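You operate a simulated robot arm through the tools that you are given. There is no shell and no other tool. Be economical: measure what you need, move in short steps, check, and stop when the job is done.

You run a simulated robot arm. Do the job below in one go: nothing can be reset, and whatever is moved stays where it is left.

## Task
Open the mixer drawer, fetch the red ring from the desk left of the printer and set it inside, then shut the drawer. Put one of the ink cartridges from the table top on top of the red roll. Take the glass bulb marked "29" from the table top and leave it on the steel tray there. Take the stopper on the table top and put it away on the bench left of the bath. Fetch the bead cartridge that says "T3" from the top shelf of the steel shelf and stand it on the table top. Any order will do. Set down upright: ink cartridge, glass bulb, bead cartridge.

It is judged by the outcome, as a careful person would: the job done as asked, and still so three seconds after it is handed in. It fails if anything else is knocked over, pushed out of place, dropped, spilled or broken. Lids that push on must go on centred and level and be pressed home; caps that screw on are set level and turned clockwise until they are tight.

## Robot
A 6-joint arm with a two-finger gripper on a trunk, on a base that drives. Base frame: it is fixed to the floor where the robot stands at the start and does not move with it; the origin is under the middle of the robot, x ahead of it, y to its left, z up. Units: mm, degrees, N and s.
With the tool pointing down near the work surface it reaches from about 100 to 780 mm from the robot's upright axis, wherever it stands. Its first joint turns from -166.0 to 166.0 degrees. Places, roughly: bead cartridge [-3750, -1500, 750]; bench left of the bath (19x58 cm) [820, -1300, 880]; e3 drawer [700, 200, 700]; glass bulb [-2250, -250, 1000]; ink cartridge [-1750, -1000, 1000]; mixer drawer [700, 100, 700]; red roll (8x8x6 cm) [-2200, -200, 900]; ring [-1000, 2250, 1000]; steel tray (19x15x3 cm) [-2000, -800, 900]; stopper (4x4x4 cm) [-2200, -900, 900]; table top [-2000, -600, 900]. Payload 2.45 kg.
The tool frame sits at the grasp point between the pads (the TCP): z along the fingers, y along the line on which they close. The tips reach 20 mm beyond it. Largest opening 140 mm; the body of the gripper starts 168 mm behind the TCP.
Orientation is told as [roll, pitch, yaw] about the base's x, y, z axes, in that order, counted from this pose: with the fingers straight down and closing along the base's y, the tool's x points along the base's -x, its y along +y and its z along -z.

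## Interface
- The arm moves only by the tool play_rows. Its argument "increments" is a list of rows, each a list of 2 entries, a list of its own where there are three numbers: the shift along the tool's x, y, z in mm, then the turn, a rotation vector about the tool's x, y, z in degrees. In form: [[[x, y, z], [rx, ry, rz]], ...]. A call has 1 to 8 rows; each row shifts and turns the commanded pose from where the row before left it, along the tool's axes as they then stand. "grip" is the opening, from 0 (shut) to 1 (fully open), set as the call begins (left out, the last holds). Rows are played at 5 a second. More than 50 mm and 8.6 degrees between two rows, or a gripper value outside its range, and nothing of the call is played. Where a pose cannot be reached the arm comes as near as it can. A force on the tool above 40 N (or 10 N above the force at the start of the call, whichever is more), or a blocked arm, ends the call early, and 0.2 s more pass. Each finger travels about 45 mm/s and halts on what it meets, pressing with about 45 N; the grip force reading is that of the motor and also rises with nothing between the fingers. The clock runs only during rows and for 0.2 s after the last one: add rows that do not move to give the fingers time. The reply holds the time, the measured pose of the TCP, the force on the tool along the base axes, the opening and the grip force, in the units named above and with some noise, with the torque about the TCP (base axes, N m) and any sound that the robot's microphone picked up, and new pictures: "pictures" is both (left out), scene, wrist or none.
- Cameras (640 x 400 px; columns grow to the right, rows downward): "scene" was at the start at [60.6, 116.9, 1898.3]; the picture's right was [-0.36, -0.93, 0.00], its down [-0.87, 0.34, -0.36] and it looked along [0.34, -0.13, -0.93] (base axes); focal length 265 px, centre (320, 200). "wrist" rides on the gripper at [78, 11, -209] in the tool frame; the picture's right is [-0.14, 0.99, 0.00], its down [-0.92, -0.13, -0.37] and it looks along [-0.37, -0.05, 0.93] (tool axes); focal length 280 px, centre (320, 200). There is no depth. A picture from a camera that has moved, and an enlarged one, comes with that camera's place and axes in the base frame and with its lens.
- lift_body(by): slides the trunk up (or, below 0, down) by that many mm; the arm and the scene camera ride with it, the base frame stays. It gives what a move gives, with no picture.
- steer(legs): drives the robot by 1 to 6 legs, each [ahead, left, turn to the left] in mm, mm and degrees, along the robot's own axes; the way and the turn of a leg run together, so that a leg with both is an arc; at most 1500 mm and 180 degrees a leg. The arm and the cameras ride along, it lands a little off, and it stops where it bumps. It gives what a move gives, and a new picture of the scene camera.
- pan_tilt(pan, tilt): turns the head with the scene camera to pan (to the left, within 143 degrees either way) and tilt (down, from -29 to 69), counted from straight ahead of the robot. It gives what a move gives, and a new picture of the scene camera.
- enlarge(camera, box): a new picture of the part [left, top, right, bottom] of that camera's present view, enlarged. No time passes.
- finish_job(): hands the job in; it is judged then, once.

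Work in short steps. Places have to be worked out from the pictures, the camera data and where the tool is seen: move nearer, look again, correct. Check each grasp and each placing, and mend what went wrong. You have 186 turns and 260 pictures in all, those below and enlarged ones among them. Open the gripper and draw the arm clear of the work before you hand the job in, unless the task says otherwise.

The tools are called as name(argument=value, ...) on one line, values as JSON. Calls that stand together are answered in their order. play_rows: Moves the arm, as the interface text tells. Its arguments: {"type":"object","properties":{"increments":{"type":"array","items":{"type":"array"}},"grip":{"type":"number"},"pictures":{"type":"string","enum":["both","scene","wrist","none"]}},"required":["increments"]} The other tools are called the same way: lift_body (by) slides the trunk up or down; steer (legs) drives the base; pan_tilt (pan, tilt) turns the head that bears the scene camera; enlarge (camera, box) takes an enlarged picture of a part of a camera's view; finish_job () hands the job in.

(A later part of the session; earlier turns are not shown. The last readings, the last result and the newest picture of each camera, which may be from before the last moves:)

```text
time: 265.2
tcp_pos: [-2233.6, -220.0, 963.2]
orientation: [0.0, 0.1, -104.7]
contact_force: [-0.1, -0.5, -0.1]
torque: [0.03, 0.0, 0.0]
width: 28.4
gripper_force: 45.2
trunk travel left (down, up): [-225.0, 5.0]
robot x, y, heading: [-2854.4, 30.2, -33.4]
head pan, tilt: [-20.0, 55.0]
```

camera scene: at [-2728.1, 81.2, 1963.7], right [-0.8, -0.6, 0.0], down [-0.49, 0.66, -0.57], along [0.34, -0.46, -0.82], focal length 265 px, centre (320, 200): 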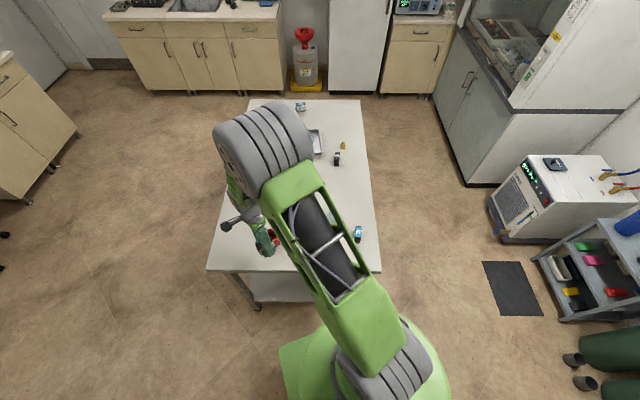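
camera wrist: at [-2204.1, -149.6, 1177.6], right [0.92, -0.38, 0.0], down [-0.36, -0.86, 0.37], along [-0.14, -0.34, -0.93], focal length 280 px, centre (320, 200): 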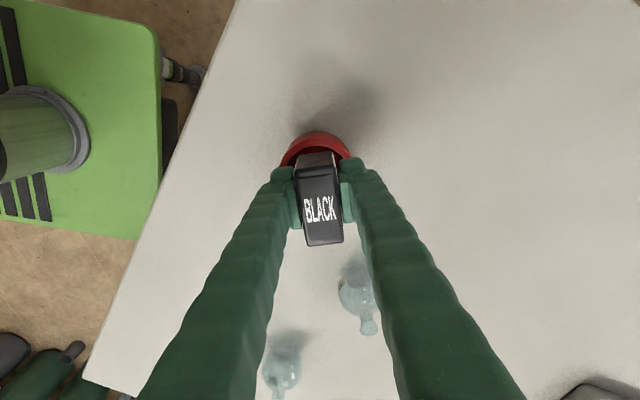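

play_rows(increments=[[[0, 0, 1], [0, 0, 0]], [[0, 0, 1], [0, 0, 0]], [[0, 0, 1], [0, 0, 0]], [[0, 0, 1], [0, 0, 0]]], pictures="wrist")

enlarge(camera="wrist", box=[272, 125, 368, 185])

```text
time: 266.2
tcp_pos: [-2234.5, -221.1, 959.9]
orientation: [0.0, 0.1, -104.6]
contact_force: [-1.0, 0.4, 1.9]
torque: [-0.01, 0.03, 0.0]
width: 28.2
gripper_force: 45.0
trunk travel left (down, up): [-225.0, 5.0]
robot x, y, heading: [-2851.6, 29.4, -32.8]
head pan, tilt: [-20.0, 55.0]
camera wrist: at [-2204.6, -147.1, 1168.7], right [0.92, -0.38, 0.0], down [-0.36, -0.86, 0.37], along [-0.14, -0.34, -0.93], focal length 280 px, centre (320, 200)
```

wrist: 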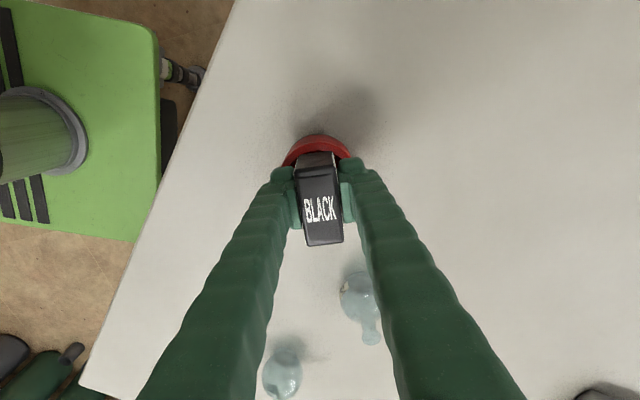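

```text
6.67 times, centred on (320, 155) of wrist
camera zoom: at [-2204.6, -147.1, 1168.7], right [0.92, -0.38, 0.0], down [-0.36, -0.86, 0.37], along [-0.14, -0.34, -0.93], focal length 1869 px, centre (320, 500)
```

zoom: 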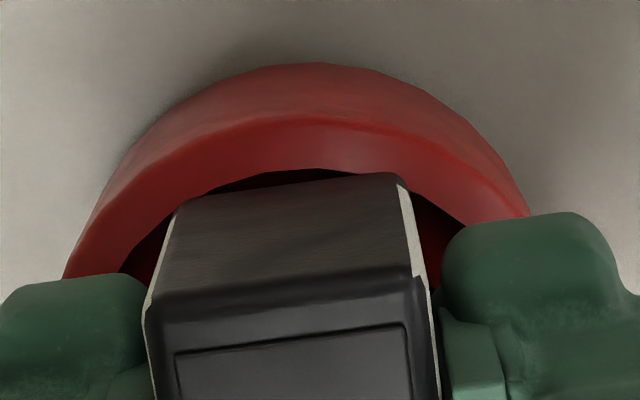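

Slight contact beginning; the roll top seems to have a shallow recess inside the rim. I lower in fine steps watching the force.

play_rows(increments=[[[0, 0, 0.7], [0, 0, 0]], [[0, 0, 0.7], [0, 0, 0]], [[0, 0, 0.7], [0, 0, 0]], [[0, 0, 0.7], [0, 0, 0]]], pictures="none")

```text
time: 267.2
tcp_pos: [-2233.7, -220.4, 959.2]
orientation: [0.2, 0.0, -104.7]
contact_force: [-0.3, 1.5, 24.1]
torque: [0.13, 0.12, 0.0]
width: 28.3
gripper_force: 45.4
trunk travel left (down, up): [-225.0, 5.0]
robot x, y, heading: [-2856.3, 34.0, -33.4]
head pan, tilt: [-20.0, 55.0]
```

Firm, balanced contact (torque near zero). I ease up 1.5 mm, release and check.

play_rows(increments=[[[0, 0, -0.8], [0, 0, 0]], [[0, 0, -0.7], [0, 0, 0]]], pictures="none")

play_rows(increments=[[[0, 0, 0], [0, 0, 0]], [[0, 0, 0], [0, 0, 0]], [[0, 0, 0], [0, 0, 0]]], grip=0.42, pictures="wrist")

```text
time: 267.8
tcp_pos: [-2235.3, -220.2, 959.7]
orientation: [0.2, 0.0, -104.8]
contact_force: [3.1, 3.2, 16.7]
torque: [0.19, -0.05, -0.01]
width: 28.1
gripper_force: 45.0
trunk travel left (down, up): [-225.0, 5.0]
robot x, y, heading: [-2854.1, 29.8, -32.8]
head pan, tilt: [-20.0, 55.0]
```

```text
time: 268.6
tcp_pos: [-2234.4, -221.2, 958.9]
orientation: [0.0, 0.1, -104.7]
contact_force: [0.9, 0.1, -1.0]
torque: [-0.02, 0.0, 0.0]
width: 58.7
gripper_force: 0.0
trunk travel left (down, up): [-225.0, 5.0]
robot x, y, heading: [-2854.2, 28.4, -33.1]
head pan, tilt: [-20.0, 55.0]
camera wrist: at [-2204.7, -148.1, 1167.9], right [0.92, -0.38, 0.0], down [-0.36, -0.86, 0.37], along [-0.14, -0.34, -0.93], focal length 280 px, centre (320, 200)
```

wrist: 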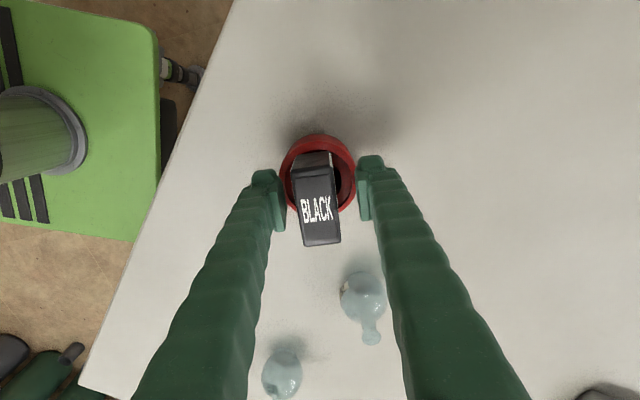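

Released; the cartridge stands on the roll. I lift away and inspect from above.

play_rows(increments=[[[0, 0, -20], [0, 0, 0]], [[0, 0, -40], [0, 0, 0]], [[0, 0, -40], [0, 0, 0]], [[30, 0, -20], [0, 0, 0]]], pictures="wrist")

enlarge(camera="wrist", box=[256, 130, 384, 210])

enlarge(camera="scene", box=[230, 190, 326, 250])

```text
time: 269.6
tcp_pos: [-2226.6, -193.6, 1079.6]
orientation: [0.0, 0.1, -104.7]
contact_force: [-0.1, -0.2, 0.3]
torque: [-0.08, -0.01, 0.03]
width: 58.7
gripper_force: 0.1
trunk travel left (down, up): [-225.0, 5.0]
robot x, y, heading: [-2855.6, 31.3, -33.1]
head pan, tilt: [-20.0, 55.0]
camera wrist: at [-2196.6, -119.0, 1288.8], right [0.92, -0.38, 0.0], down [-0.36, -0.86, 0.37], along [-0.14, -0.34, -0.93], focal length 280 px, centre (320, 200)
```

wrist: 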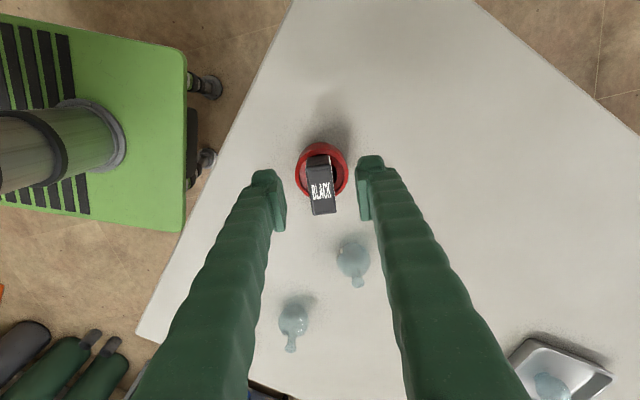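

```text
5.00 times, centred on (320, 170) of wrist
camera zoom: at [-2196.6, -119.0, 1288.8], right [0.92, -0.38, 0.0], down [-0.36, -0.86, 0.37], along [-0.14, -0.34, -0.93], focal length 1402 px, centre (320, 350)
```

zoom: 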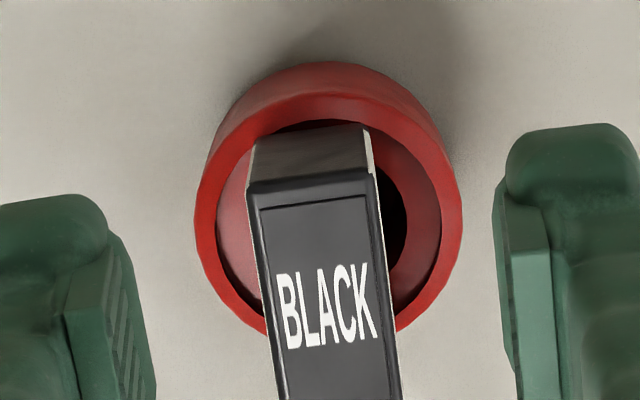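

```text
6.67 times, centred on (278, 220) of scene
camera zoom: at [-2727.9, 83.2, 1963.7], right [-0.8, -0.6, 0.0], down [-0.49, 0.66, -0.57], along [0.34, -0.46, -0.82], focal length 1769 px, centre (600, 67)
```

zoom: 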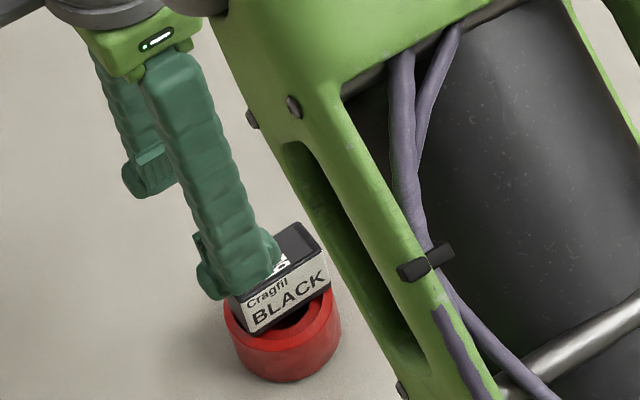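

The cartridge stands on the roll. To check that it is level I clear the arm sideways and zoom in.

play_rows(increments=[[[0, -45, 0], [0, 0, 0]], [[0, -45, 0], [0, 0, 0]], [[0, -45, 0], [0, 0, 0]], [[0, -45, 0], [0, 0, 0]]], pictures="none")

pan_tilt(pan=10, tilt=45)

```text
time: 270.6
tcp_pos: [-2400.8, -146.5, 1079.5]
orientation: [0.1, 0.1, -104.7]
contact_force: [-0.2, 0.4, -0.4]
torque: [0.0, -0.02, 0.0]
width: 58.7
gripper_force: 0.1
trunk travel left (down, up): [-225.0, 5.0]
robot x, y, heading: [-2854.5, 31.4, -33.2]
head pan, tilt: [-20.0, 55.0]
```

```text
time: 271.5
tcp_pos: [-2399.0, -147.3, 1079.7]
orientation: [-0.1, 0.0, -104.7]
contact_force: [-0.2, 0.0, 0.7]
torque: [-0.02, -0.01, 0.01]
width: 58.8
gripper_force: 0.1
trunk travel left (down, up): [-225.0, 5.0]
robot x, y, heading: [-2854.5, 29.2, -33.2]
head pan, tilt: [10.0, 45.0]
camera scene: at [-2696.3, 107.1, 1977.1], right [-0.39, -0.92, 0.0], down [-0.65, 0.28, -0.71], along [0.65, -0.28, -0.71], focal length 265 px, centre (320, 200)
```

scene: 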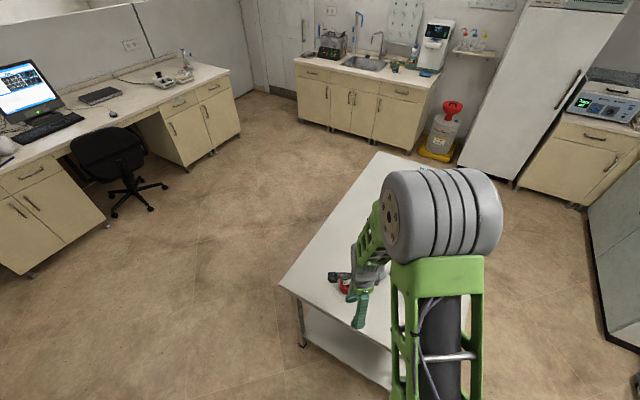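

steer(legs=[[0, 0, -45]])

pan_tilt(pan=50, tilt=45)

enlarge(camera="scene", box=[280, 180, 376, 240])

```text
time: 274.0
tcp_pos: [-2660.9, -417.6, 1077.8]
orientation: [0.0, 0.0, -149.9]
contact_force: [-0.4, 0.7, 0.5]
torque: [-0.02, 0.01, 0.01]
width: 58.9
gripper_force: 0.1
trunk travel left (down, up): [-225.0, 5.0]
robot x, y, heading: [-2850.7, 31.4, -78.6]
head pan, tilt: [10.0, 45.0]
camera scene: at [-2687.4, -29.7, 1977.2], right [-0.93, -0.37, 0.0], down [-0.26, 0.66, -0.71], along [0.26, -0.66, -0.71], focal length 265 px, centre (320, 200)
```

scene: 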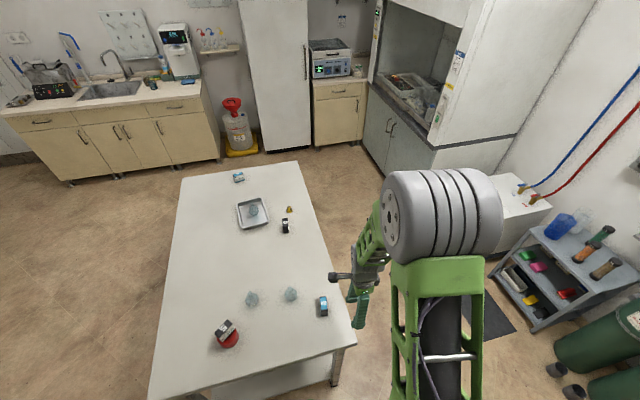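

```text
time: 275.1
tcp_pos: [-2659.5, -417.2, 1078.4]
orientation: [0.0, 0.2, -149.9]
contact_force: [-0.9, 0.1, -0.5]
torque: [-0.01, 0.02, 0.0]
width: 58.9
gripper_force: 0.0
trunk travel left (down, up): [-225.0, 5.0]
robot x, y, heading: [-2853.1, 29.8, -78.2]
head pan, tilt: [50.0, 45.0]
camera scene: at [-2645.5, 7.3, 1977.1], right [-0.48, -0.88, 0.0], down [-0.62, 0.34, -0.71], along [0.62, -0.34, -0.71], focal length 265 px, centre (320, 200)
```

scene: 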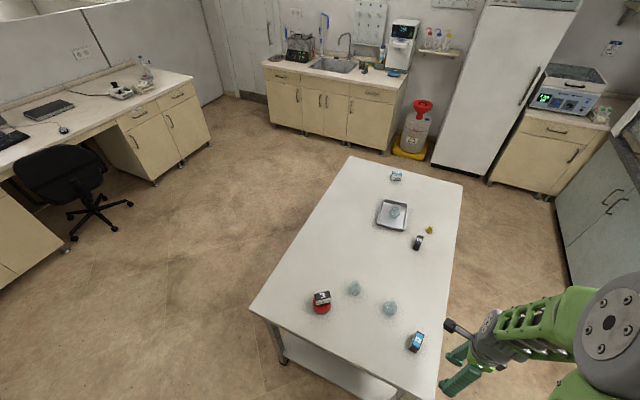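

```text
6.67 times, centred on (328, 210) of scene
camera zoom: at [-2645.5, 7.3, 1977.1], right [-0.48, -0.88, 0.0], down [-0.62, 0.34, -0.71], along [0.62, -0.34, -0.71], focal length 1769 px, centre (267, 133)
```

zoom: 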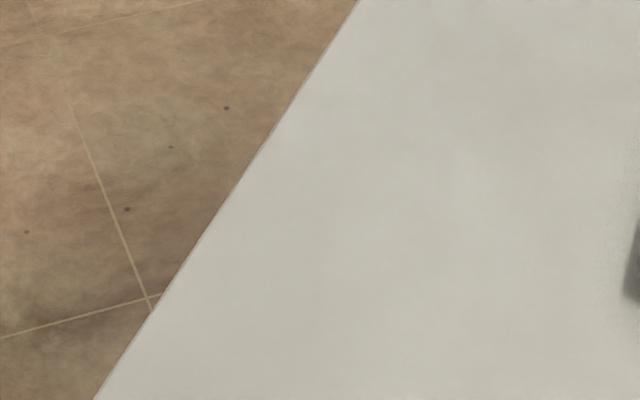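

enlarge(camera="scene", box=[290, 275, 354, 315])

```text
10.00 times, centred on (322, 295) of scene
camera zoom: at [-2645.5, 7.3, 1977.1], right [-0.48, -0.88, 0.0], down [-0.62, 0.34, -0.71], along [0.62, -0.34, -0.71], focal length 2653 px, centre (300, -750)
```

zoom: 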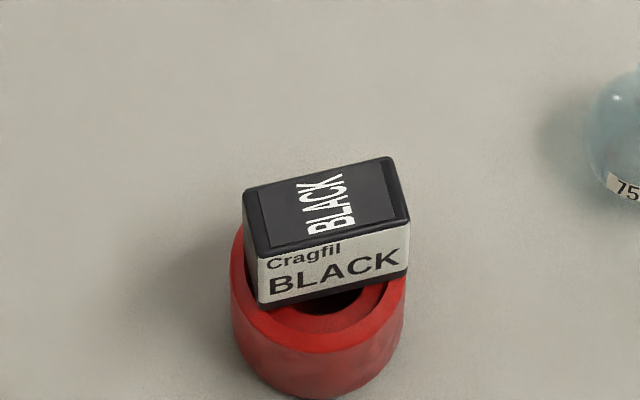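

The cartridge stands level and stable on the roll. Now to the T3 cartridge: I drive behind the table and face the steel shelf.

steer(legs=[[0, 0, -65], [600, 0, 0], [100, 628, 0]])

pan_tilt(pan=12, tilt=45)

```text
time: 286.7
tcp_pos: [-3372.0, -1252.2, 1079.5]
orientation: [0.0, 0.1, 145.3]
contact_force: [0.3, 0.4, 0.2]
torque: [-0.01, -0.01, 0.0]
width: 58.5
gripper_force: 0.2
trunk travel left (down, up): [-225.0, 5.0]
robot x, y, heading: [-3048.4, -884.1, -143.3]
head pan, tilt: [50.0, 45.0]
camera scene: at [-2979.4, -1087.7, 1977.1], right [-1.0, 0.06, 0.0], down [0.04, 0.71, -0.71], along [-0.04, -0.71, -0.71], focal length 265 px, centre (320, 200)
```

scene: 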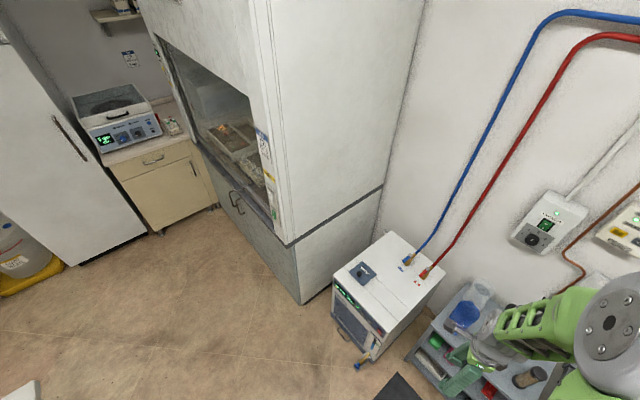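

```text
time: 287.7
tcp_pos: [-3372.3, -1253.3, 1078.0]
orientation: [0.0, 0.1, 145.4]
contact_force: [0.3, 0.3, -1.0]
torque: [0.0, 0.0, 0.01]
width: 58.7
gripper_force: 0.1
trunk travel left (down, up): [-225.0, 5.0]
robot x, y, heading: [-3049.8, -885.9, -143.5]
head pan, tilt: [12.0, 45.0]
camera scene: at [-3028.5, -1067.5, 1977.1], right [-0.75, 0.66, 0.0], down [0.47, 0.53, -0.71], along [-0.47, -0.53, -0.71], focal length 265 px, centre (320, 200)
```

scene: 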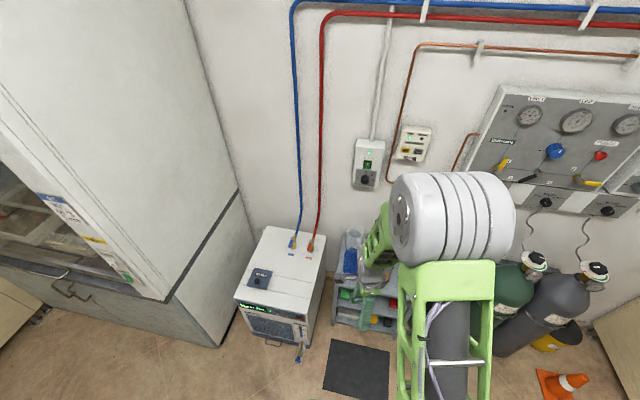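

I roll ahead 420 mm toward the shelf with the tool still high and look down with the wrist camera.

steer(legs=[[420, -60, 0]])

play_rows(increments=[[[0, 0, 0], [0, 0, 0]]], pictures="wrist")

```text
time: 290.3
tcp_pos: [-3739.7, -1456.1, 1079.0]
orientation: [0.0, 0.1, 145.4]
contact_force: [0.1, 0.7, -0.4]
torque: [-0.01, -0.03, 0.0]
width: 58.8
gripper_force: 0.1
trunk travel left (down, up): [-225.0, 5.0]
robot x, y, heading: [-3416.5, -1089.3, -142.9]
head pan, tilt: [12.0, 45.0]
camera scene: at [-3398.1, -1269.5, 1977.1], right [-0.75, 0.66, 0.0], down [0.46, 0.53, -0.71], along [-0.46, -0.53, -0.71], focal length 265 px, centre (320, 200)
```

scene: 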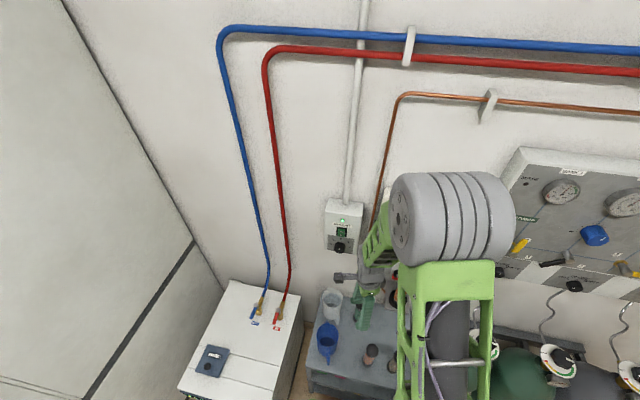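

```text
time: 290.7
tcp_pos: [-3740.2, -1455.8, 1078.7]
orientation: [0.1, 0.1, 145.5]
contact_force: [-0.6, -0.4, -0.2]
torque: [0.01, -0.01, 0.0]
width: 58.6
gripper_force: 0.0
trunk travel left (down, up): [-225.0, 5.0]
robot x, y, heading: [-3419.3, -1086.8, -142.7]
head pan, tilt: [12.0, 45.0]
camera wrist: at [-3682.3, -1507.7, 1288.2], right [-0.67, -0.74, 0.0], down [-0.69, 0.63, 0.37], along [-0.27, 0.25, -0.93], focal length 280 px, centre (320, 200)
```

wrist: 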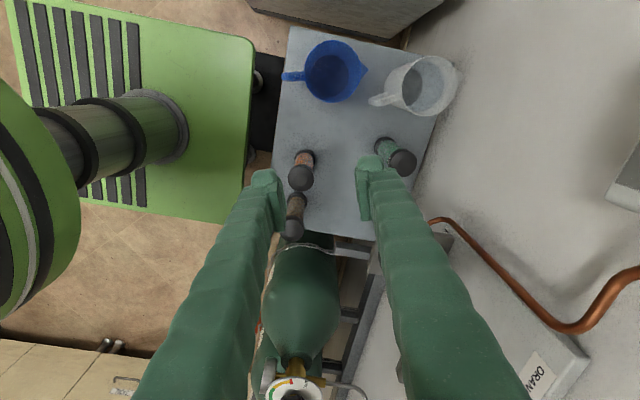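

T3 (green) is seen clearly: about [-3900, -1537], top near 700, shelf at ~560. I lower the trunk 200 mm, staying above the items, then move over it.

lift_body(by=-200)

play_rows(increments=[[[-30, 38, 0], [0, 0, 0]], [[-30, 38, 0], [0, 0, 0]], [[-26, 38, 0], [0, 0, 0]]], pictures="both")

```text
time: 292.9
tcp_pos: [-3739.3, -1456.5, 877.9]
orientation: [-0.1, 0.1, 145.5]
contact_force: [0.1, -0.2, -0.4]
torque: [0.0, -0.01, 0.0]
width: 58.8
gripper_force: 0.1
trunk travel left (down, up): [-25.0, 205.0]
robot x, y, heading: [-3417.3, -1089.8, -143.0]
head pan, tilt: [12.0, 45.0]
```

```text
time: 293.7
tcp_pos: [-3876.1, -1499.5, 879.7]
orientation: [0.0, 0.1, 145.5]
contact_force: [-0.2, -0.1, 1.0]
torque: [-0.03, -0.02, -0.03]
width: 58.7
gripper_force: 0.1
trunk travel left (down, up): [-25.0, 205.0]
robot x, y, heading: [-3418.1, -1087.7, -143.0]
head pan, tilt: [12.0, 45.0]
camera scene: at [-3397.4, -1269.1, 1777.1], right [-0.75, 0.66, 0.0], down [0.46, 0.53, -0.71], along [-0.46, -0.53, -0.71], focal length 265 px, centre (320, 200)
camera wrist: at [-3818.9, -1550.8, 1089.4], right [-0.67, -0.74, 0.0], down [-0.69, 0.63, 0.37], along [-0.27, 0.25, -0.93], focal length 280 px, centre (320, 200)
```

scene: 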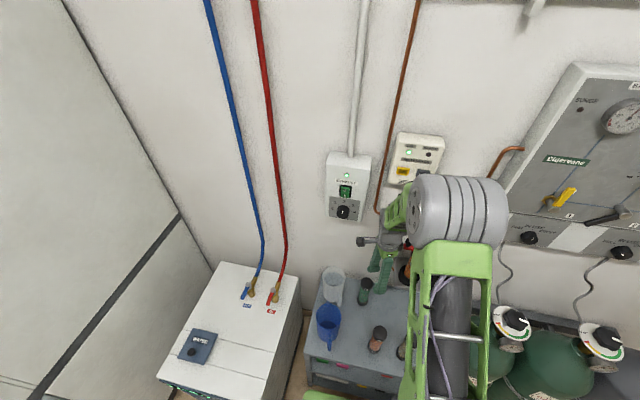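
wrist: 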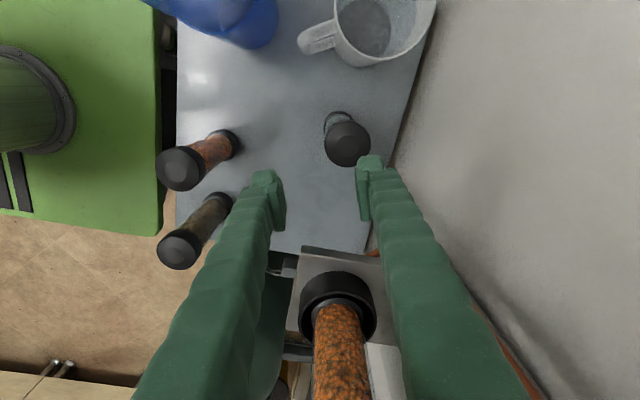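

T3 is 36 mm further toward the wall; but a wall bracket with an orange cartridge is close on the other side. I zoom in to judge the clearance.

enlarge(camera="scene", box=[320, 220, 448, 300])

enlarge(camera="wrist", box=[240, 220, 440, 400])

```text
5.00 times, centred on (384, 260) of scene
camera zoom: at [-3397.4, -1269.1, 1777.1], right [-0.75, 0.66, 0.0], down [0.46, 0.53, -0.71], along [-0.46, -0.53, -0.71], focal length 1327 px, centre (0, -100)
```

zoom: 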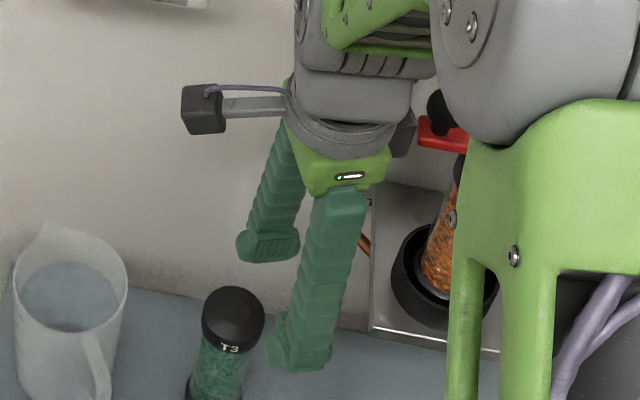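

```text
2.22 times, centred on (340, 310) of wrist
camera zoom: at [-3818.9, -1550.8, 1089.4], right [-0.67, -0.74, 0.0], down [-0.69, 0.63, 0.37], along [-0.27, 0.25, -0.93], focal length 623 px, centre (276, -44)
```

zoom: 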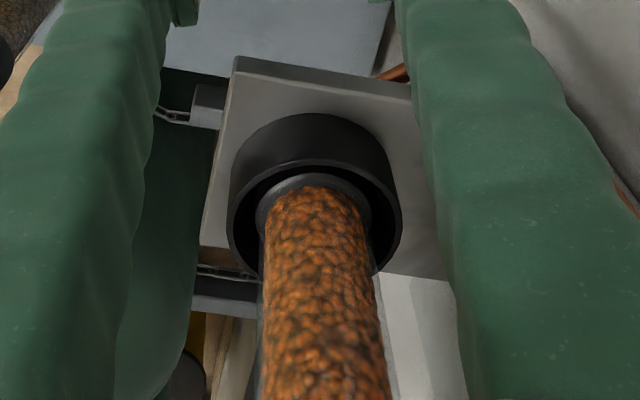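

The bracket's socket is ~97 mm beside T3, lever end ~78 mm away; the wrist radius is about 40, so there is room. I move over T3 and check.

play_rows(increments=[[[3, 18, 0], [0, 0, 0]], [[3, 18, 0], [0, 0, 0]], [[0, 0, 30], [0, 0, 0]]], pictures="wrist")

enlarge(camera="scene", box=[320, 220, 448, 300])

```text
time: 294.5
tcp_pos: [-3891.2, -1533.8, 848.7]
orientation: [0.1, 0.0, 145.5]
contact_force: [-0.5, -0.1, 0.4]
torque: [0.01, -0.03, -0.01]
width: 59.0
gripper_force: 0.0
trunk travel left (down, up): [-25.0, 205.0]
robot x, y, heading: [-3418.0, -1090.7, -142.9]
head pan, tilt: [12.0, 45.0]
camera wrist: at [-3833.2, -1585.4, 1058.4], right [-0.67, -0.74, 0.0], down [-0.69, 0.63, 0.37], along [-0.27, 0.25, -0.93], focal length 280 px, centre (320, 200)
```

wrist: 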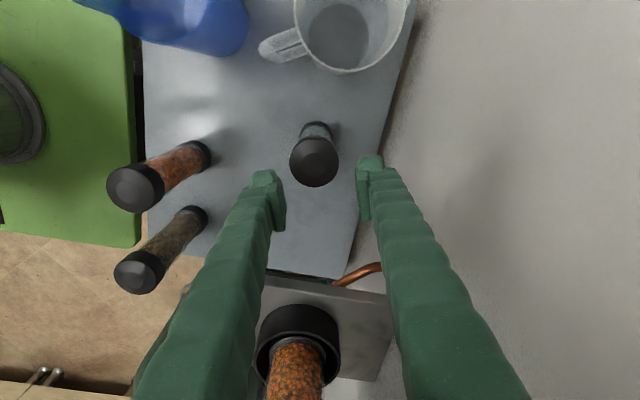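

```text
5.00 times, centred on (384, 260) of scene
camera zoom: at [-3397.1, -1269.1, 1777.1], right [-0.75, 0.66, 0.0], down [0.46, 0.53, -0.71], along [-0.46, -0.53, -0.71], focal length 1327 px, centre (0, -100)
```

zoom: 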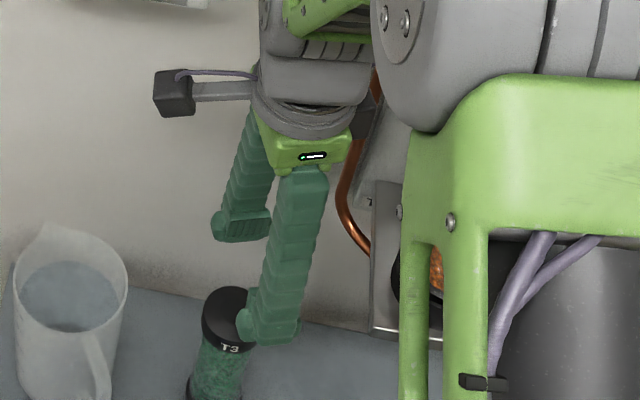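

Two-view triangulation puts T3's top at [-3878, -1535, 782], about 51 mm across. I open to 82 mm, shift 11 mm and check before descending.

play_rows(increments=[[[11, -6, 0], [0, 0, 0]], [[0, 0, 0], [0, 0, 0]], [[0, 0, 15], [0, 0, 0]]], grip=0.6, pictures="wrist")

```text
time: 295.3
tcp_pos: [-3877.1, -1535.4, 834.7]
orientation: [0.0, 0.1, 145.5]
contact_force: [-0.1, 0.8, -0.8]
torque: [0.02, -0.02, 0.03]
width: 84.2
gripper_force: 0.1
trunk travel left (down, up): [-25.0, 205.0]
robot x, y, heading: [-3420.6, -1086.8, -142.7]
head pan, tilt: [12.0, 45.0]
camera wrist: at [-3819.9, -1587.1, 1043.3], right [-0.67, -0.74, 0.0], down [-0.69, 0.63, 0.37], along [-0.27, 0.25, -0.93], focal length 280 px, centre (320, 200)
```

wrist: 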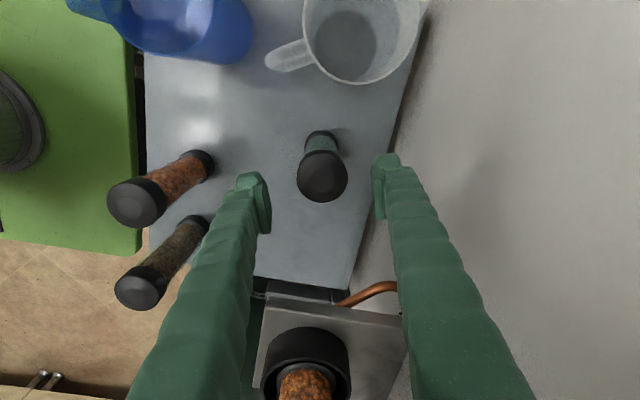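

T3 is exactly on the tool axis. I descend to grip around its upper part.

play_rows(increments=[[[0, 0, 25], [0, 0, 0]], [[0, 0, 25], [0, 0, 0]], [[0, 0, 25], [0, 0, 0]], [[0, 0, 20], [0, 0, 0]]], pictures="wrist")

```text
time: 296.3
tcp_pos: [-3876.5, -1536.2, 737.2]
orientation: [0.0, 0.0, 145.5]
contact_force: [-0.7, 0.1, -0.1]
torque: [-0.02, 0.0, 0.02]
width: 84.2
gripper_force: 0.0
trunk travel left (down, up): [-25.0, 205.0]
robot x, y, heading: [-3418.6, -1087.4, -143.0]
head pan, tilt: [12.0, 45.0]
camera wrist: at [-3819.0, -1588.5, 947.9], right [-0.67, -0.74, 0.0], down [-0.69, 0.63, 0.37], along [-0.27, 0.25, -0.93], focal length 280 px, centre (320, 200)
```

wrist: 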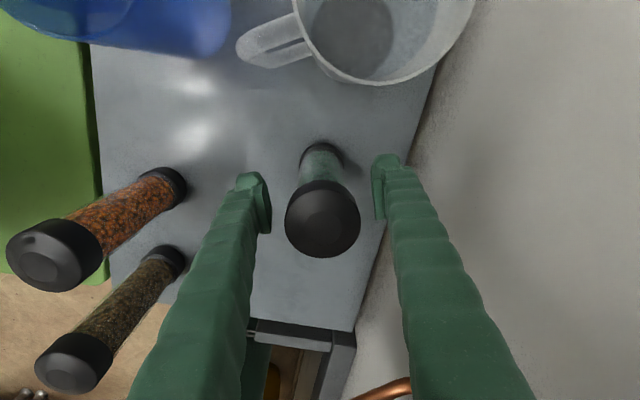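

Centred; I close the gripper on the cartridge.

play_rows(increments=[[[0, 0, 0], [0, 0, 0]], [[0, 0, 0], [0, 0, 0]], [[0, 0, 0], [0, 0, 0]], [[0, 0, 0], [0, 0, 0]]], grip=0.1, pictures="none")

play_rows(increments=[[[0, 0, -10], [0, 0, 0]], [[0, 0, -30], [0, 0, 0]], [[0, 0, -30], [0, 0, 0]], [[0, 0, -40], [0, 0, 0]], [[0, 0, -40], [0, 0, 0]]], pictures="wrist")

```text
time: 297.3
tcp_pos: [-3876.6, -1537.1, 739.6]
orientation: [-0.1, 0.1, 145.5]
contact_force: [-2.3, -1.6, 0.1]
torque: [-0.02, 0.04, 0.05]
width: 49.5
gripper_force: 41.5
trunk travel left (down, up): [-25.0, 205.0]
robot x, y, heading: [-3418.5, -1087.5, -143.3]
head pan, tilt: [12.0, 45.0]
```

```text
time: 298.5
tcp_pos: [-3878.9, -1533.4, 891.2]
orientation: [-0.1, 0.0, 145.5]
contact_force: [-0.1, 0.2, -2.5]
torque: [-0.03, 0.01, -0.04]
width: 49.3
gripper_force: 44.8
trunk travel left (down, up): [-25.0, 205.0]
robot x, y, heading: [-3416.6, -1084.8, -142.9]
head pan, tilt: [12.0, 45.0]
camera wrist: at [-3821.1, -1586.0, 1101.8], right [-0.67, -0.74, 0.0], down [-0.69, 0.63, 0.37], along [-0.27, 0.25, -0.93], focal length 280 px, centre (320, 200)
```

wrist: 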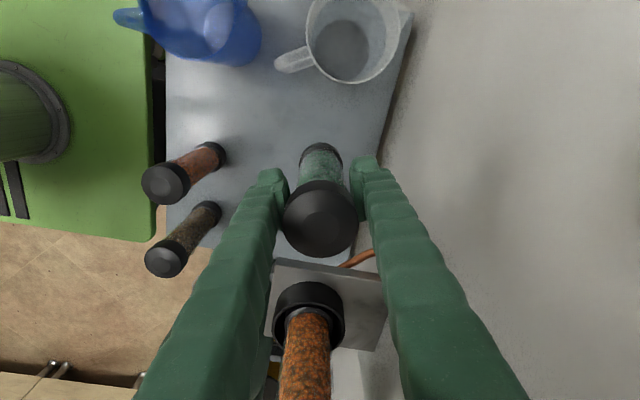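

T3 is held. I raise the trunk 120 mm so its bottom clears the other cartridges, then back the base straight out.

lift_body(by=120)

steer(legs=[[-450, 0, 0]])

```text
time: 300.0
tcp_pos: [-3878.6, -1534.8, 1010.8]
orientation: [0.1, 0.2, 145.5]
contact_force: [0.2, 0.3, -3.9]
torque: [-0.01, -0.03, 0.0]
width: 49.4
gripper_force: 44.9
trunk travel left (down, up): [-145.0, 85.0]
robot x, y, heading: [-3421.3, -1084.4, -143.0]
head pan, tilt: [12.0, 45.0]
```

```text
time: 302.7
tcp_pos: [-3516.9, -1259.7, 1011.9]
orientation: [0.1, 0.0, 145.1]
contact_force: [0.7, -0.7, -3.5]
torque: [-0.01, 0.02, 0.01]
width: 49.3
gripper_force: 45.1
trunk travel left (down, up): [-145.0, 85.0]
robot x, y, heading: [-3054.4, -811.3, -143.1]
head pan, tilt: [12.0, 45.0]
camera scene: at [-3034.0, -996.5, 1897.2], right [-0.75, 0.66, 0.0], down [0.47, 0.53, -0.71], along [-0.47, -0.53, -0.71], focal length 265 px, centre (320, 200)
```

scene: 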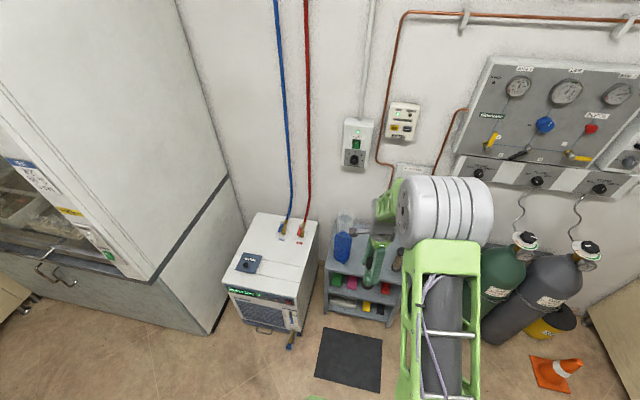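

I raise the trunk fully and turn around to face the table from behind.

lift_body(by=85)

steer(legs=[[0, 0, 180], [0, -360, 0]])

play_rows(increments=[[[0, 0, 0], [0, 0, 0]]], pictures="wrist")

```text
time: 303.9
tcp_pos: [-3518.2, -1260.0, 1095.6]
orientation: [0.0, 0.2, 145.0]
contact_force: [0.1, 0.5, -3.2]
torque: [-0.02, -0.02, -0.03]
width: 49.4
gripper_force: 45.1
trunk travel left (down, up): [-230.0, 0.0]
robot x, y, heading: [-3057.8, -812.8, -143.2]
head pan, tilt: [12.0, 45.0]
```

```text
time: 315.1
tcp_pos: [-2382.1, -627.8, 1096.6]
orientation: [0.0, 0.1, -32.0]
contact_force: [-0.6, 0.1, -3.2]
torque: [0.02, 0.02, 0.01]
width: 49.0
gripper_force: 44.8
trunk travel left (down, up): [-230.0, 0.0]
robot x, y, heading: [-2824.1, -1092.5, 39.3]
head pan, tilt: [12.0, 45.0]
camera scene: at [-2854.8, -919.4, 1982.1], right [0.78, -0.62, 0.0], down [-0.44, -0.55, -0.71], along [0.44, 0.55, -0.71], focal length 265 px, centre (320, 200)
```

scene: 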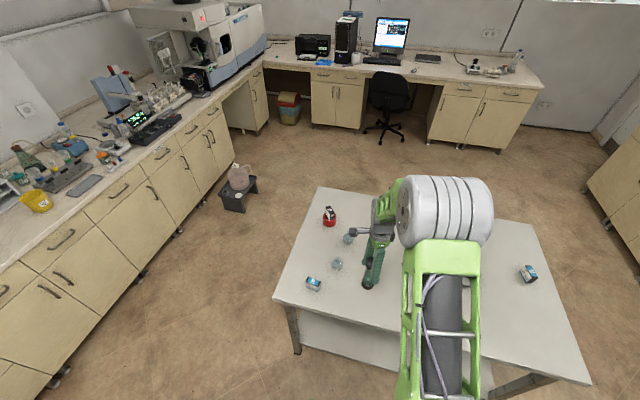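

```text
time: 315.6
tcp_pos: [-2382.2, -627.4, 1096.3]
orientation: [0.0, 0.1, -32.0]
contact_force: [-0.5, -0.1, -2.9]
torque: [0.01, 0.01, 0.02]
width: 49.0
gripper_force: 45.2
trunk travel left (down, up): [-230.0, 0.0]
robot x, y, heading: [-2822.3, -1091.4, 39.5]
head pan, tilt: [12.0, 45.0]
camera wrist: at [-2443.2, -576.1, 1305.9], right [0.64, 0.77, 0.0], down [0.71, -0.6, 0.37], along [0.28, -0.24, -0.93], focal length 280 px, centre (320, 200)
```

wrist: 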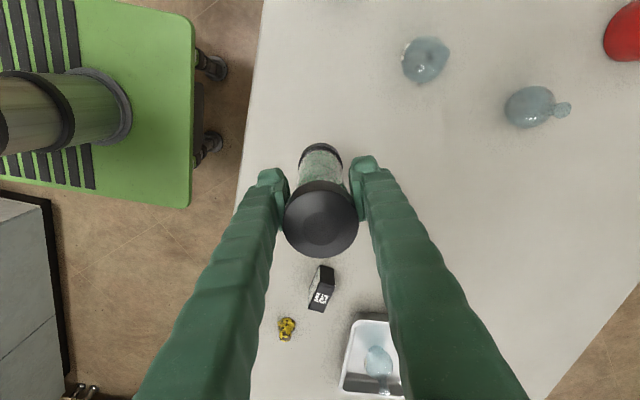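

Free space below. I move 60 mm further inside the table and lower toward the surface.

play_rows(increments=[[[0, 30, 0], [0, 0, 0]], [[0, 30, 0], [0, 0, 0]], [[0, 0, 30], [0, 0, 0]], [[0, 0, 30], [0, 0, 0]]], pictures="wrist")

play_rows(increments=[[[0, 0, 5], [0, 0, 0]], [[0, 0, 5], [0, 0, 0]], [[0, 0, 4], [0, 0, 0]], [[0, 0, 3], [0, 0, 0]], [[0, 0, 3], [0, 0, 0]], [[0, 0, 2], [0, 0, 0]], [[0, 0, 2], [0, 0, 0]], [[0, 0, 2], [0, 0, 0]]], pictures="wrist")

```text
time: 316.6
tcp_pos: [-2349.5, -576.1, 1034.8]
orientation: [0.1, 0.1, -32.0]
contact_force: [0.0, 0.5, -2.7]
torque: [-0.03, 0.02, 0.0]
width: 49.1
gripper_force: 44.8
trunk travel left (down, up): [-230.0, 0.0]
robot x, y, heading: [-2823.9, -1098.2, 39.6]
head pan, tilt: [12.0, 45.0]
camera wrist: at [-2410.0, -524.4, 1245.0], right [0.64, 0.77, 0.0], down [0.71, -0.6, 0.37], along [0.28, -0.24, -0.93], focal length 280 px, centre (320, 200)
```

wrist: 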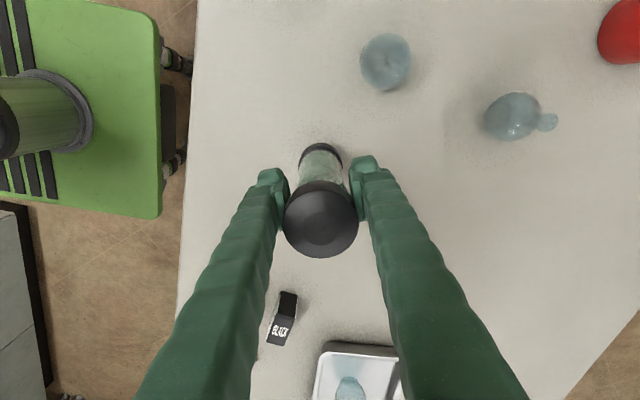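

```text
time: 318.4
tcp_pos: [-2351.4, -575.7, 1009.0]
orientation: [0.0, 0.2, -32.0]
contact_force: [-0.2, -0.1, -3.6]
torque: [0.0, 0.01, -0.02]
width: 49.0
gripper_force: 44.7
trunk travel left (down, up): [-230.0, 0.0]
robot x, y, heading: [-2819.9, -1097.2, 39.6]
head pan, tilt: [12.0, 45.0]
camera wrist: at [-2411.6, -525.8, 1219.6], right [0.64, 0.77, 0.0], down [0.71, -0.6, 0.37], along [0.28, -0.24, -0.93], focal length 280 px, centre (320, 200)
```

wrist: 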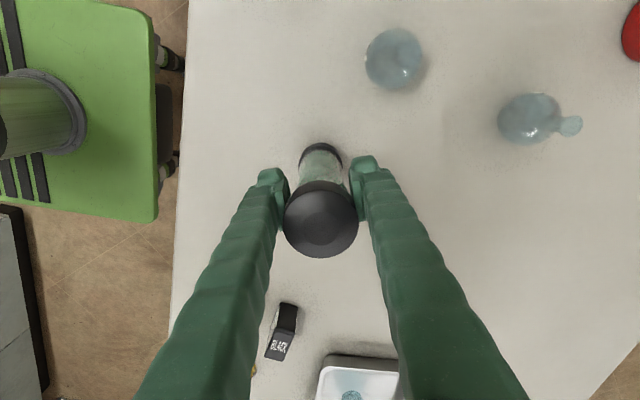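

No contact yet; I keep lowering in 2 mm steps.

play_rows(increments=[[[0, 0, 2], [0, 0, 0]], [[0, 0, 2], [0, 0, 0]], [[0, 0, 2], [0, 0, 0]], [[0, 0, 2], [0, 0, 0]], [[0, 0, 2], [0, 0, 0]], [[0, 0, 2], [0, 0, 0]], [[0, 0, 2], [0, 0, 0]], [[0, 0, 2], [0, 0, 0]]], pictures="wrist")

```text
time: 320.1
tcp_pos: [-2351.4, -576.7, 999.4]
orientation: [0.4, 0.0, -31.8]
contact_force: [-3.0, -1.8, 39.5]
torque: [-0.4, 0.52, 0.24]
width: 49.0
gripper_force: 45.0
trunk travel left (down, up): [-230.0, 0.0]
robot x, y, heading: [-2823.1, -1095.8, 39.5]
head pan, tilt: [12.0, 45.0]
camera wrist: at [-2413.1, -526.2, 1208.3], right [0.64, 0.77, 0.01], down [0.71, -0.6, 0.37], along [0.29, -0.23, -0.93], focal length 280 px, centre (320, 200)
```

wrist: 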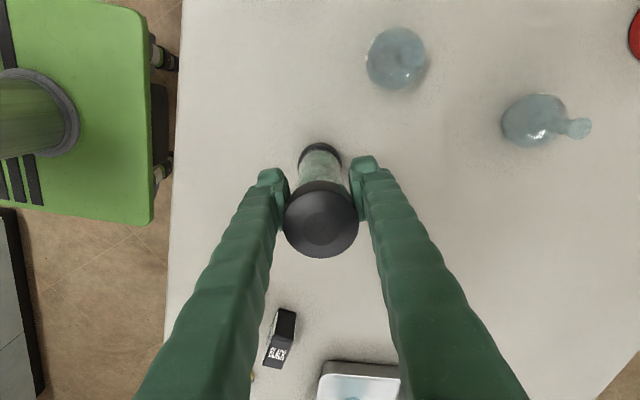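

Touched down with pressure; I ease the command up 6 mm until the force drops.

play_rows(increments=[[[0, 0, -3], [0, 0, 0]], [[0, 0, -2], [0, 0, 0]]], pictures="none")

```text
time: 320.8
tcp_pos: [-2350.8, -577.2, 997.5]
orientation: [0.1, 0.0, -32.0]
contact_force: [1.3, 3.5, 10.1]
torque: [0.5, -0.61, 0.08]
width: 48.9
gripper_force: 44.9
trunk travel left (down, up): [-230.0, 0.0]
robot x, y, heading: [-2822.7, -1094.2, 39.8]
head pan, tilt: [12.0, 45.0]
```

Light contact of 10 N and level. I release and lift straight up.

play_rows(increments=[[[0, 0, -0.5], [0, 0, 0]], [[0, 0, 0], [0, 0, 0]], [[0, 0, 0], [0, 0, 0]], [[0, 0, 0], [0, 0, 0]]], grip=0.6, pictures="wrist")

play_rows(increments=[[[0, 0, -20], [0, 0, 0]], [[0, 0, -30], [0, 0, 0]], [[0, 0, -40], [0, 0, 0]], [[0, 0, -30], [0, 0, 0]]], pictures="wrist")

```text
time: 321.8
tcp_pos: [-2350.9, -576.5, 998.8]
orientation: [0.0, 0.1, -32.0]
contact_force: [-0.3, 0.2, 0.4]
torque: [0.01, 0.01, 0.03]
width: 84.2
gripper_force: 0.0
trunk travel left (down, up): [-230.0, 0.0]
robot x, y, heading: [-2825.4, -1094.5, 39.8]
head pan, tilt: [12.0, 45.0]
camera wrist: at [-2411.7, -525.3, 1209.3], right [0.64, 0.77, 0.0], down [0.71, -0.6, 0.37], along [0.28, -0.24, -0.93], focal length 280 px, centre (320, 200)
```

wrist: 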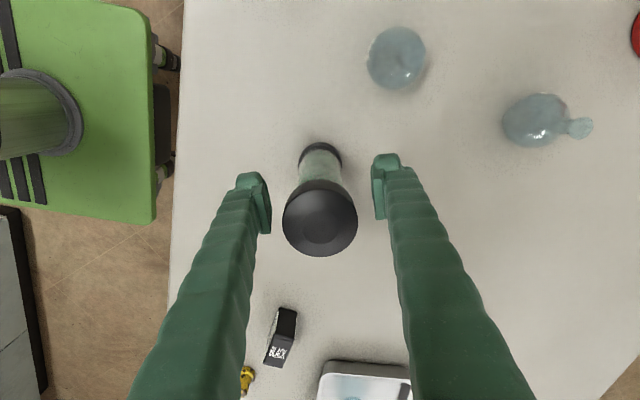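

```text
time: 322.8
tcp_pos: [-2349.9, -577.6, 1121.7]
orientation: [0.0, 0.1, -32.0]
contact_force: [0.7, 0.8, 0.6]
torque: [0.04, -0.04, 0.02]
width: 83.8
gripper_force: 0.0
trunk travel left (down, up): [-230.0, 0.0]
robot x, y, heading: [-2822.2, -1095.4, 39.6]
head pan, tilt: [12.0, 45.0]
camera wrist: at [-2410.7, -525.4, 1332.6], right [0.64, 0.77, 0.0], down [0.71, -0.6, 0.37], along [0.28, -0.24, -0.93], focal length 280 px, centre (320, 200)
```

wrist: 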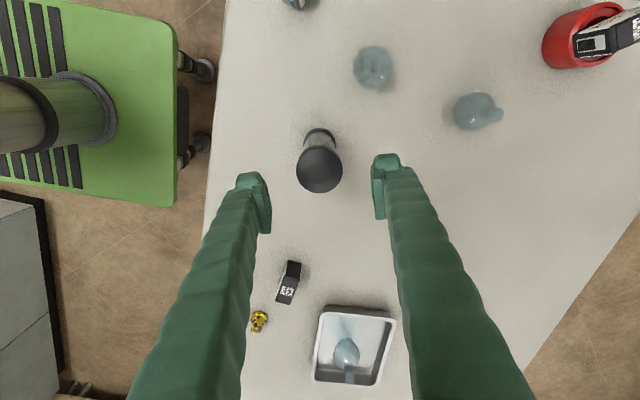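

T3 stands upright. Now the yellow stopper near [-2155, -903]; I shift the base right and a bit ahead.

steer(legs=[[0, -260, 0], [80, 0, -3]])

play_rows(increments=[[[0, 0, 0], [0, 0, 0]]], pictures="wrist")

```text
time: 326.3
tcp_pos: [-2099.5, -750.4, 1121.3]
orientation: [0.0, 0.2, -34.9]
contact_force: [0.6, 0.1, -0.5]
torque: [-0.02, 0.07, -0.01]
width: 84.0
gripper_force: 0.0
trunk travel left (down, up): [-230.0, 0.0]
robot x, y, heading: [-2598.6, -1247.4, 36.7]
head pan, tilt: [12.0, 45.0]
camera scene: at [-2619.6, -1068.3, 1982.0], right [0.75, -0.66, 0.0], down [-0.47, -0.53, -0.71], along [0.47, 0.53, -0.71], focal length 265 px, centre (320, 200)
```

scene: 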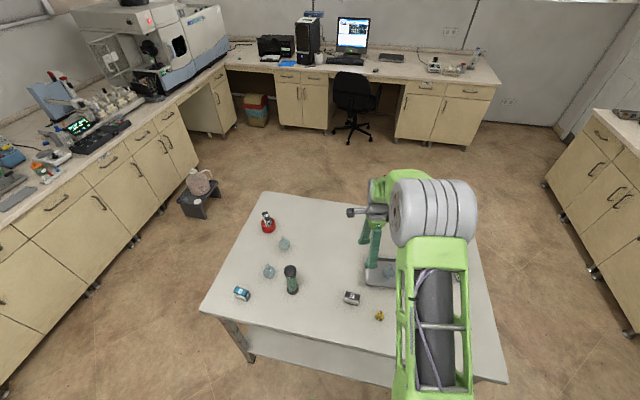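

```text
time: 326.7
tcp_pos: [-2098.0, -751.4, 1122.5]
orientation: [0.0, 0.1, -34.8]
contact_force: [0.4, 0.3, -0.3]
torque: [-0.02, 0.01, 0.01]
width: 84.0
gripper_force: 0.1
trunk travel left (down, up): [-230.0, 0.0]
robot x, y, heading: [-2595.6, -1246.8, 36.8]
head pan, tilt: [12.0, 45.0]
camera wrist: at [-2157.1, -697.4, 1331.5], right [0.68, 0.73, 0.0], down [0.68, -0.63, 0.37], along [0.27, -0.25, -0.93], focal length 280 px, centre (320, 200)
```

wrist: 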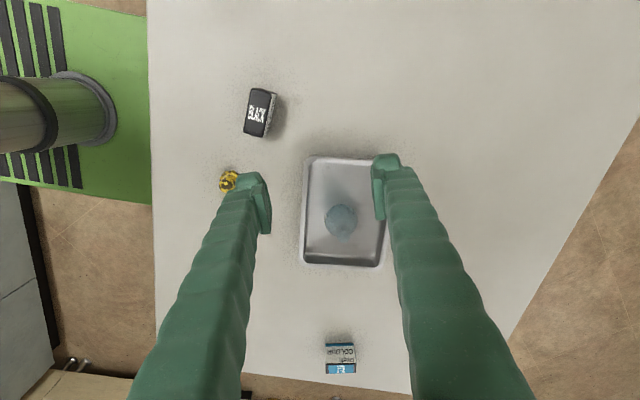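

Stopper at [-2157, -899]. I move over it and lower partway.

play_rows(increments=[[[-9, -39, 0], [0, 0, 0]], [[-9, -39, 0], [0, 0, 0]], [[-9, -39, 0], [0, 0, 0]], [[-9, -38, 0], [0, 0, 0]], [[0, 0, 45], [0, 0, 0]], [[0, 0, 45], [0, 0, 0]], [[0, 0, 40], [0, 0, 0]]], grip=0.5, pictures="wrist")

```text
time: 328.3
tcp_pos: [-2159.1, -900.1, 991.7]
orientation: [0.0, 0.1, -34.7]
contact_force: [-0.9, 0.7, -0.3]
torque: [-0.02, 0.03, 0.0]
width: 69.8
gripper_force: 0.2
trunk travel left (down, up): [-230.0, 0.0]
robot x, y, heading: [-2594.5, -1248.2, 36.7]
head pan, tilt: [12.0, 45.0]
camera wrist: at [-2217.2, -845.7, 1201.4], right [0.68, 0.73, 0.0], down [0.68, -0.63, 0.37], along [0.27, -0.25, -0.93], focal length 280 px, centre (320, 200)
```

wrist: 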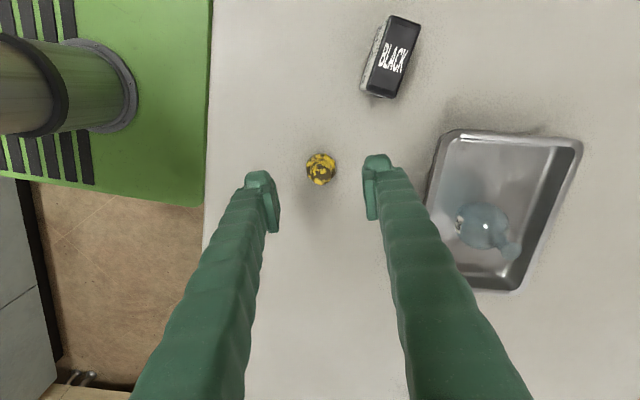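

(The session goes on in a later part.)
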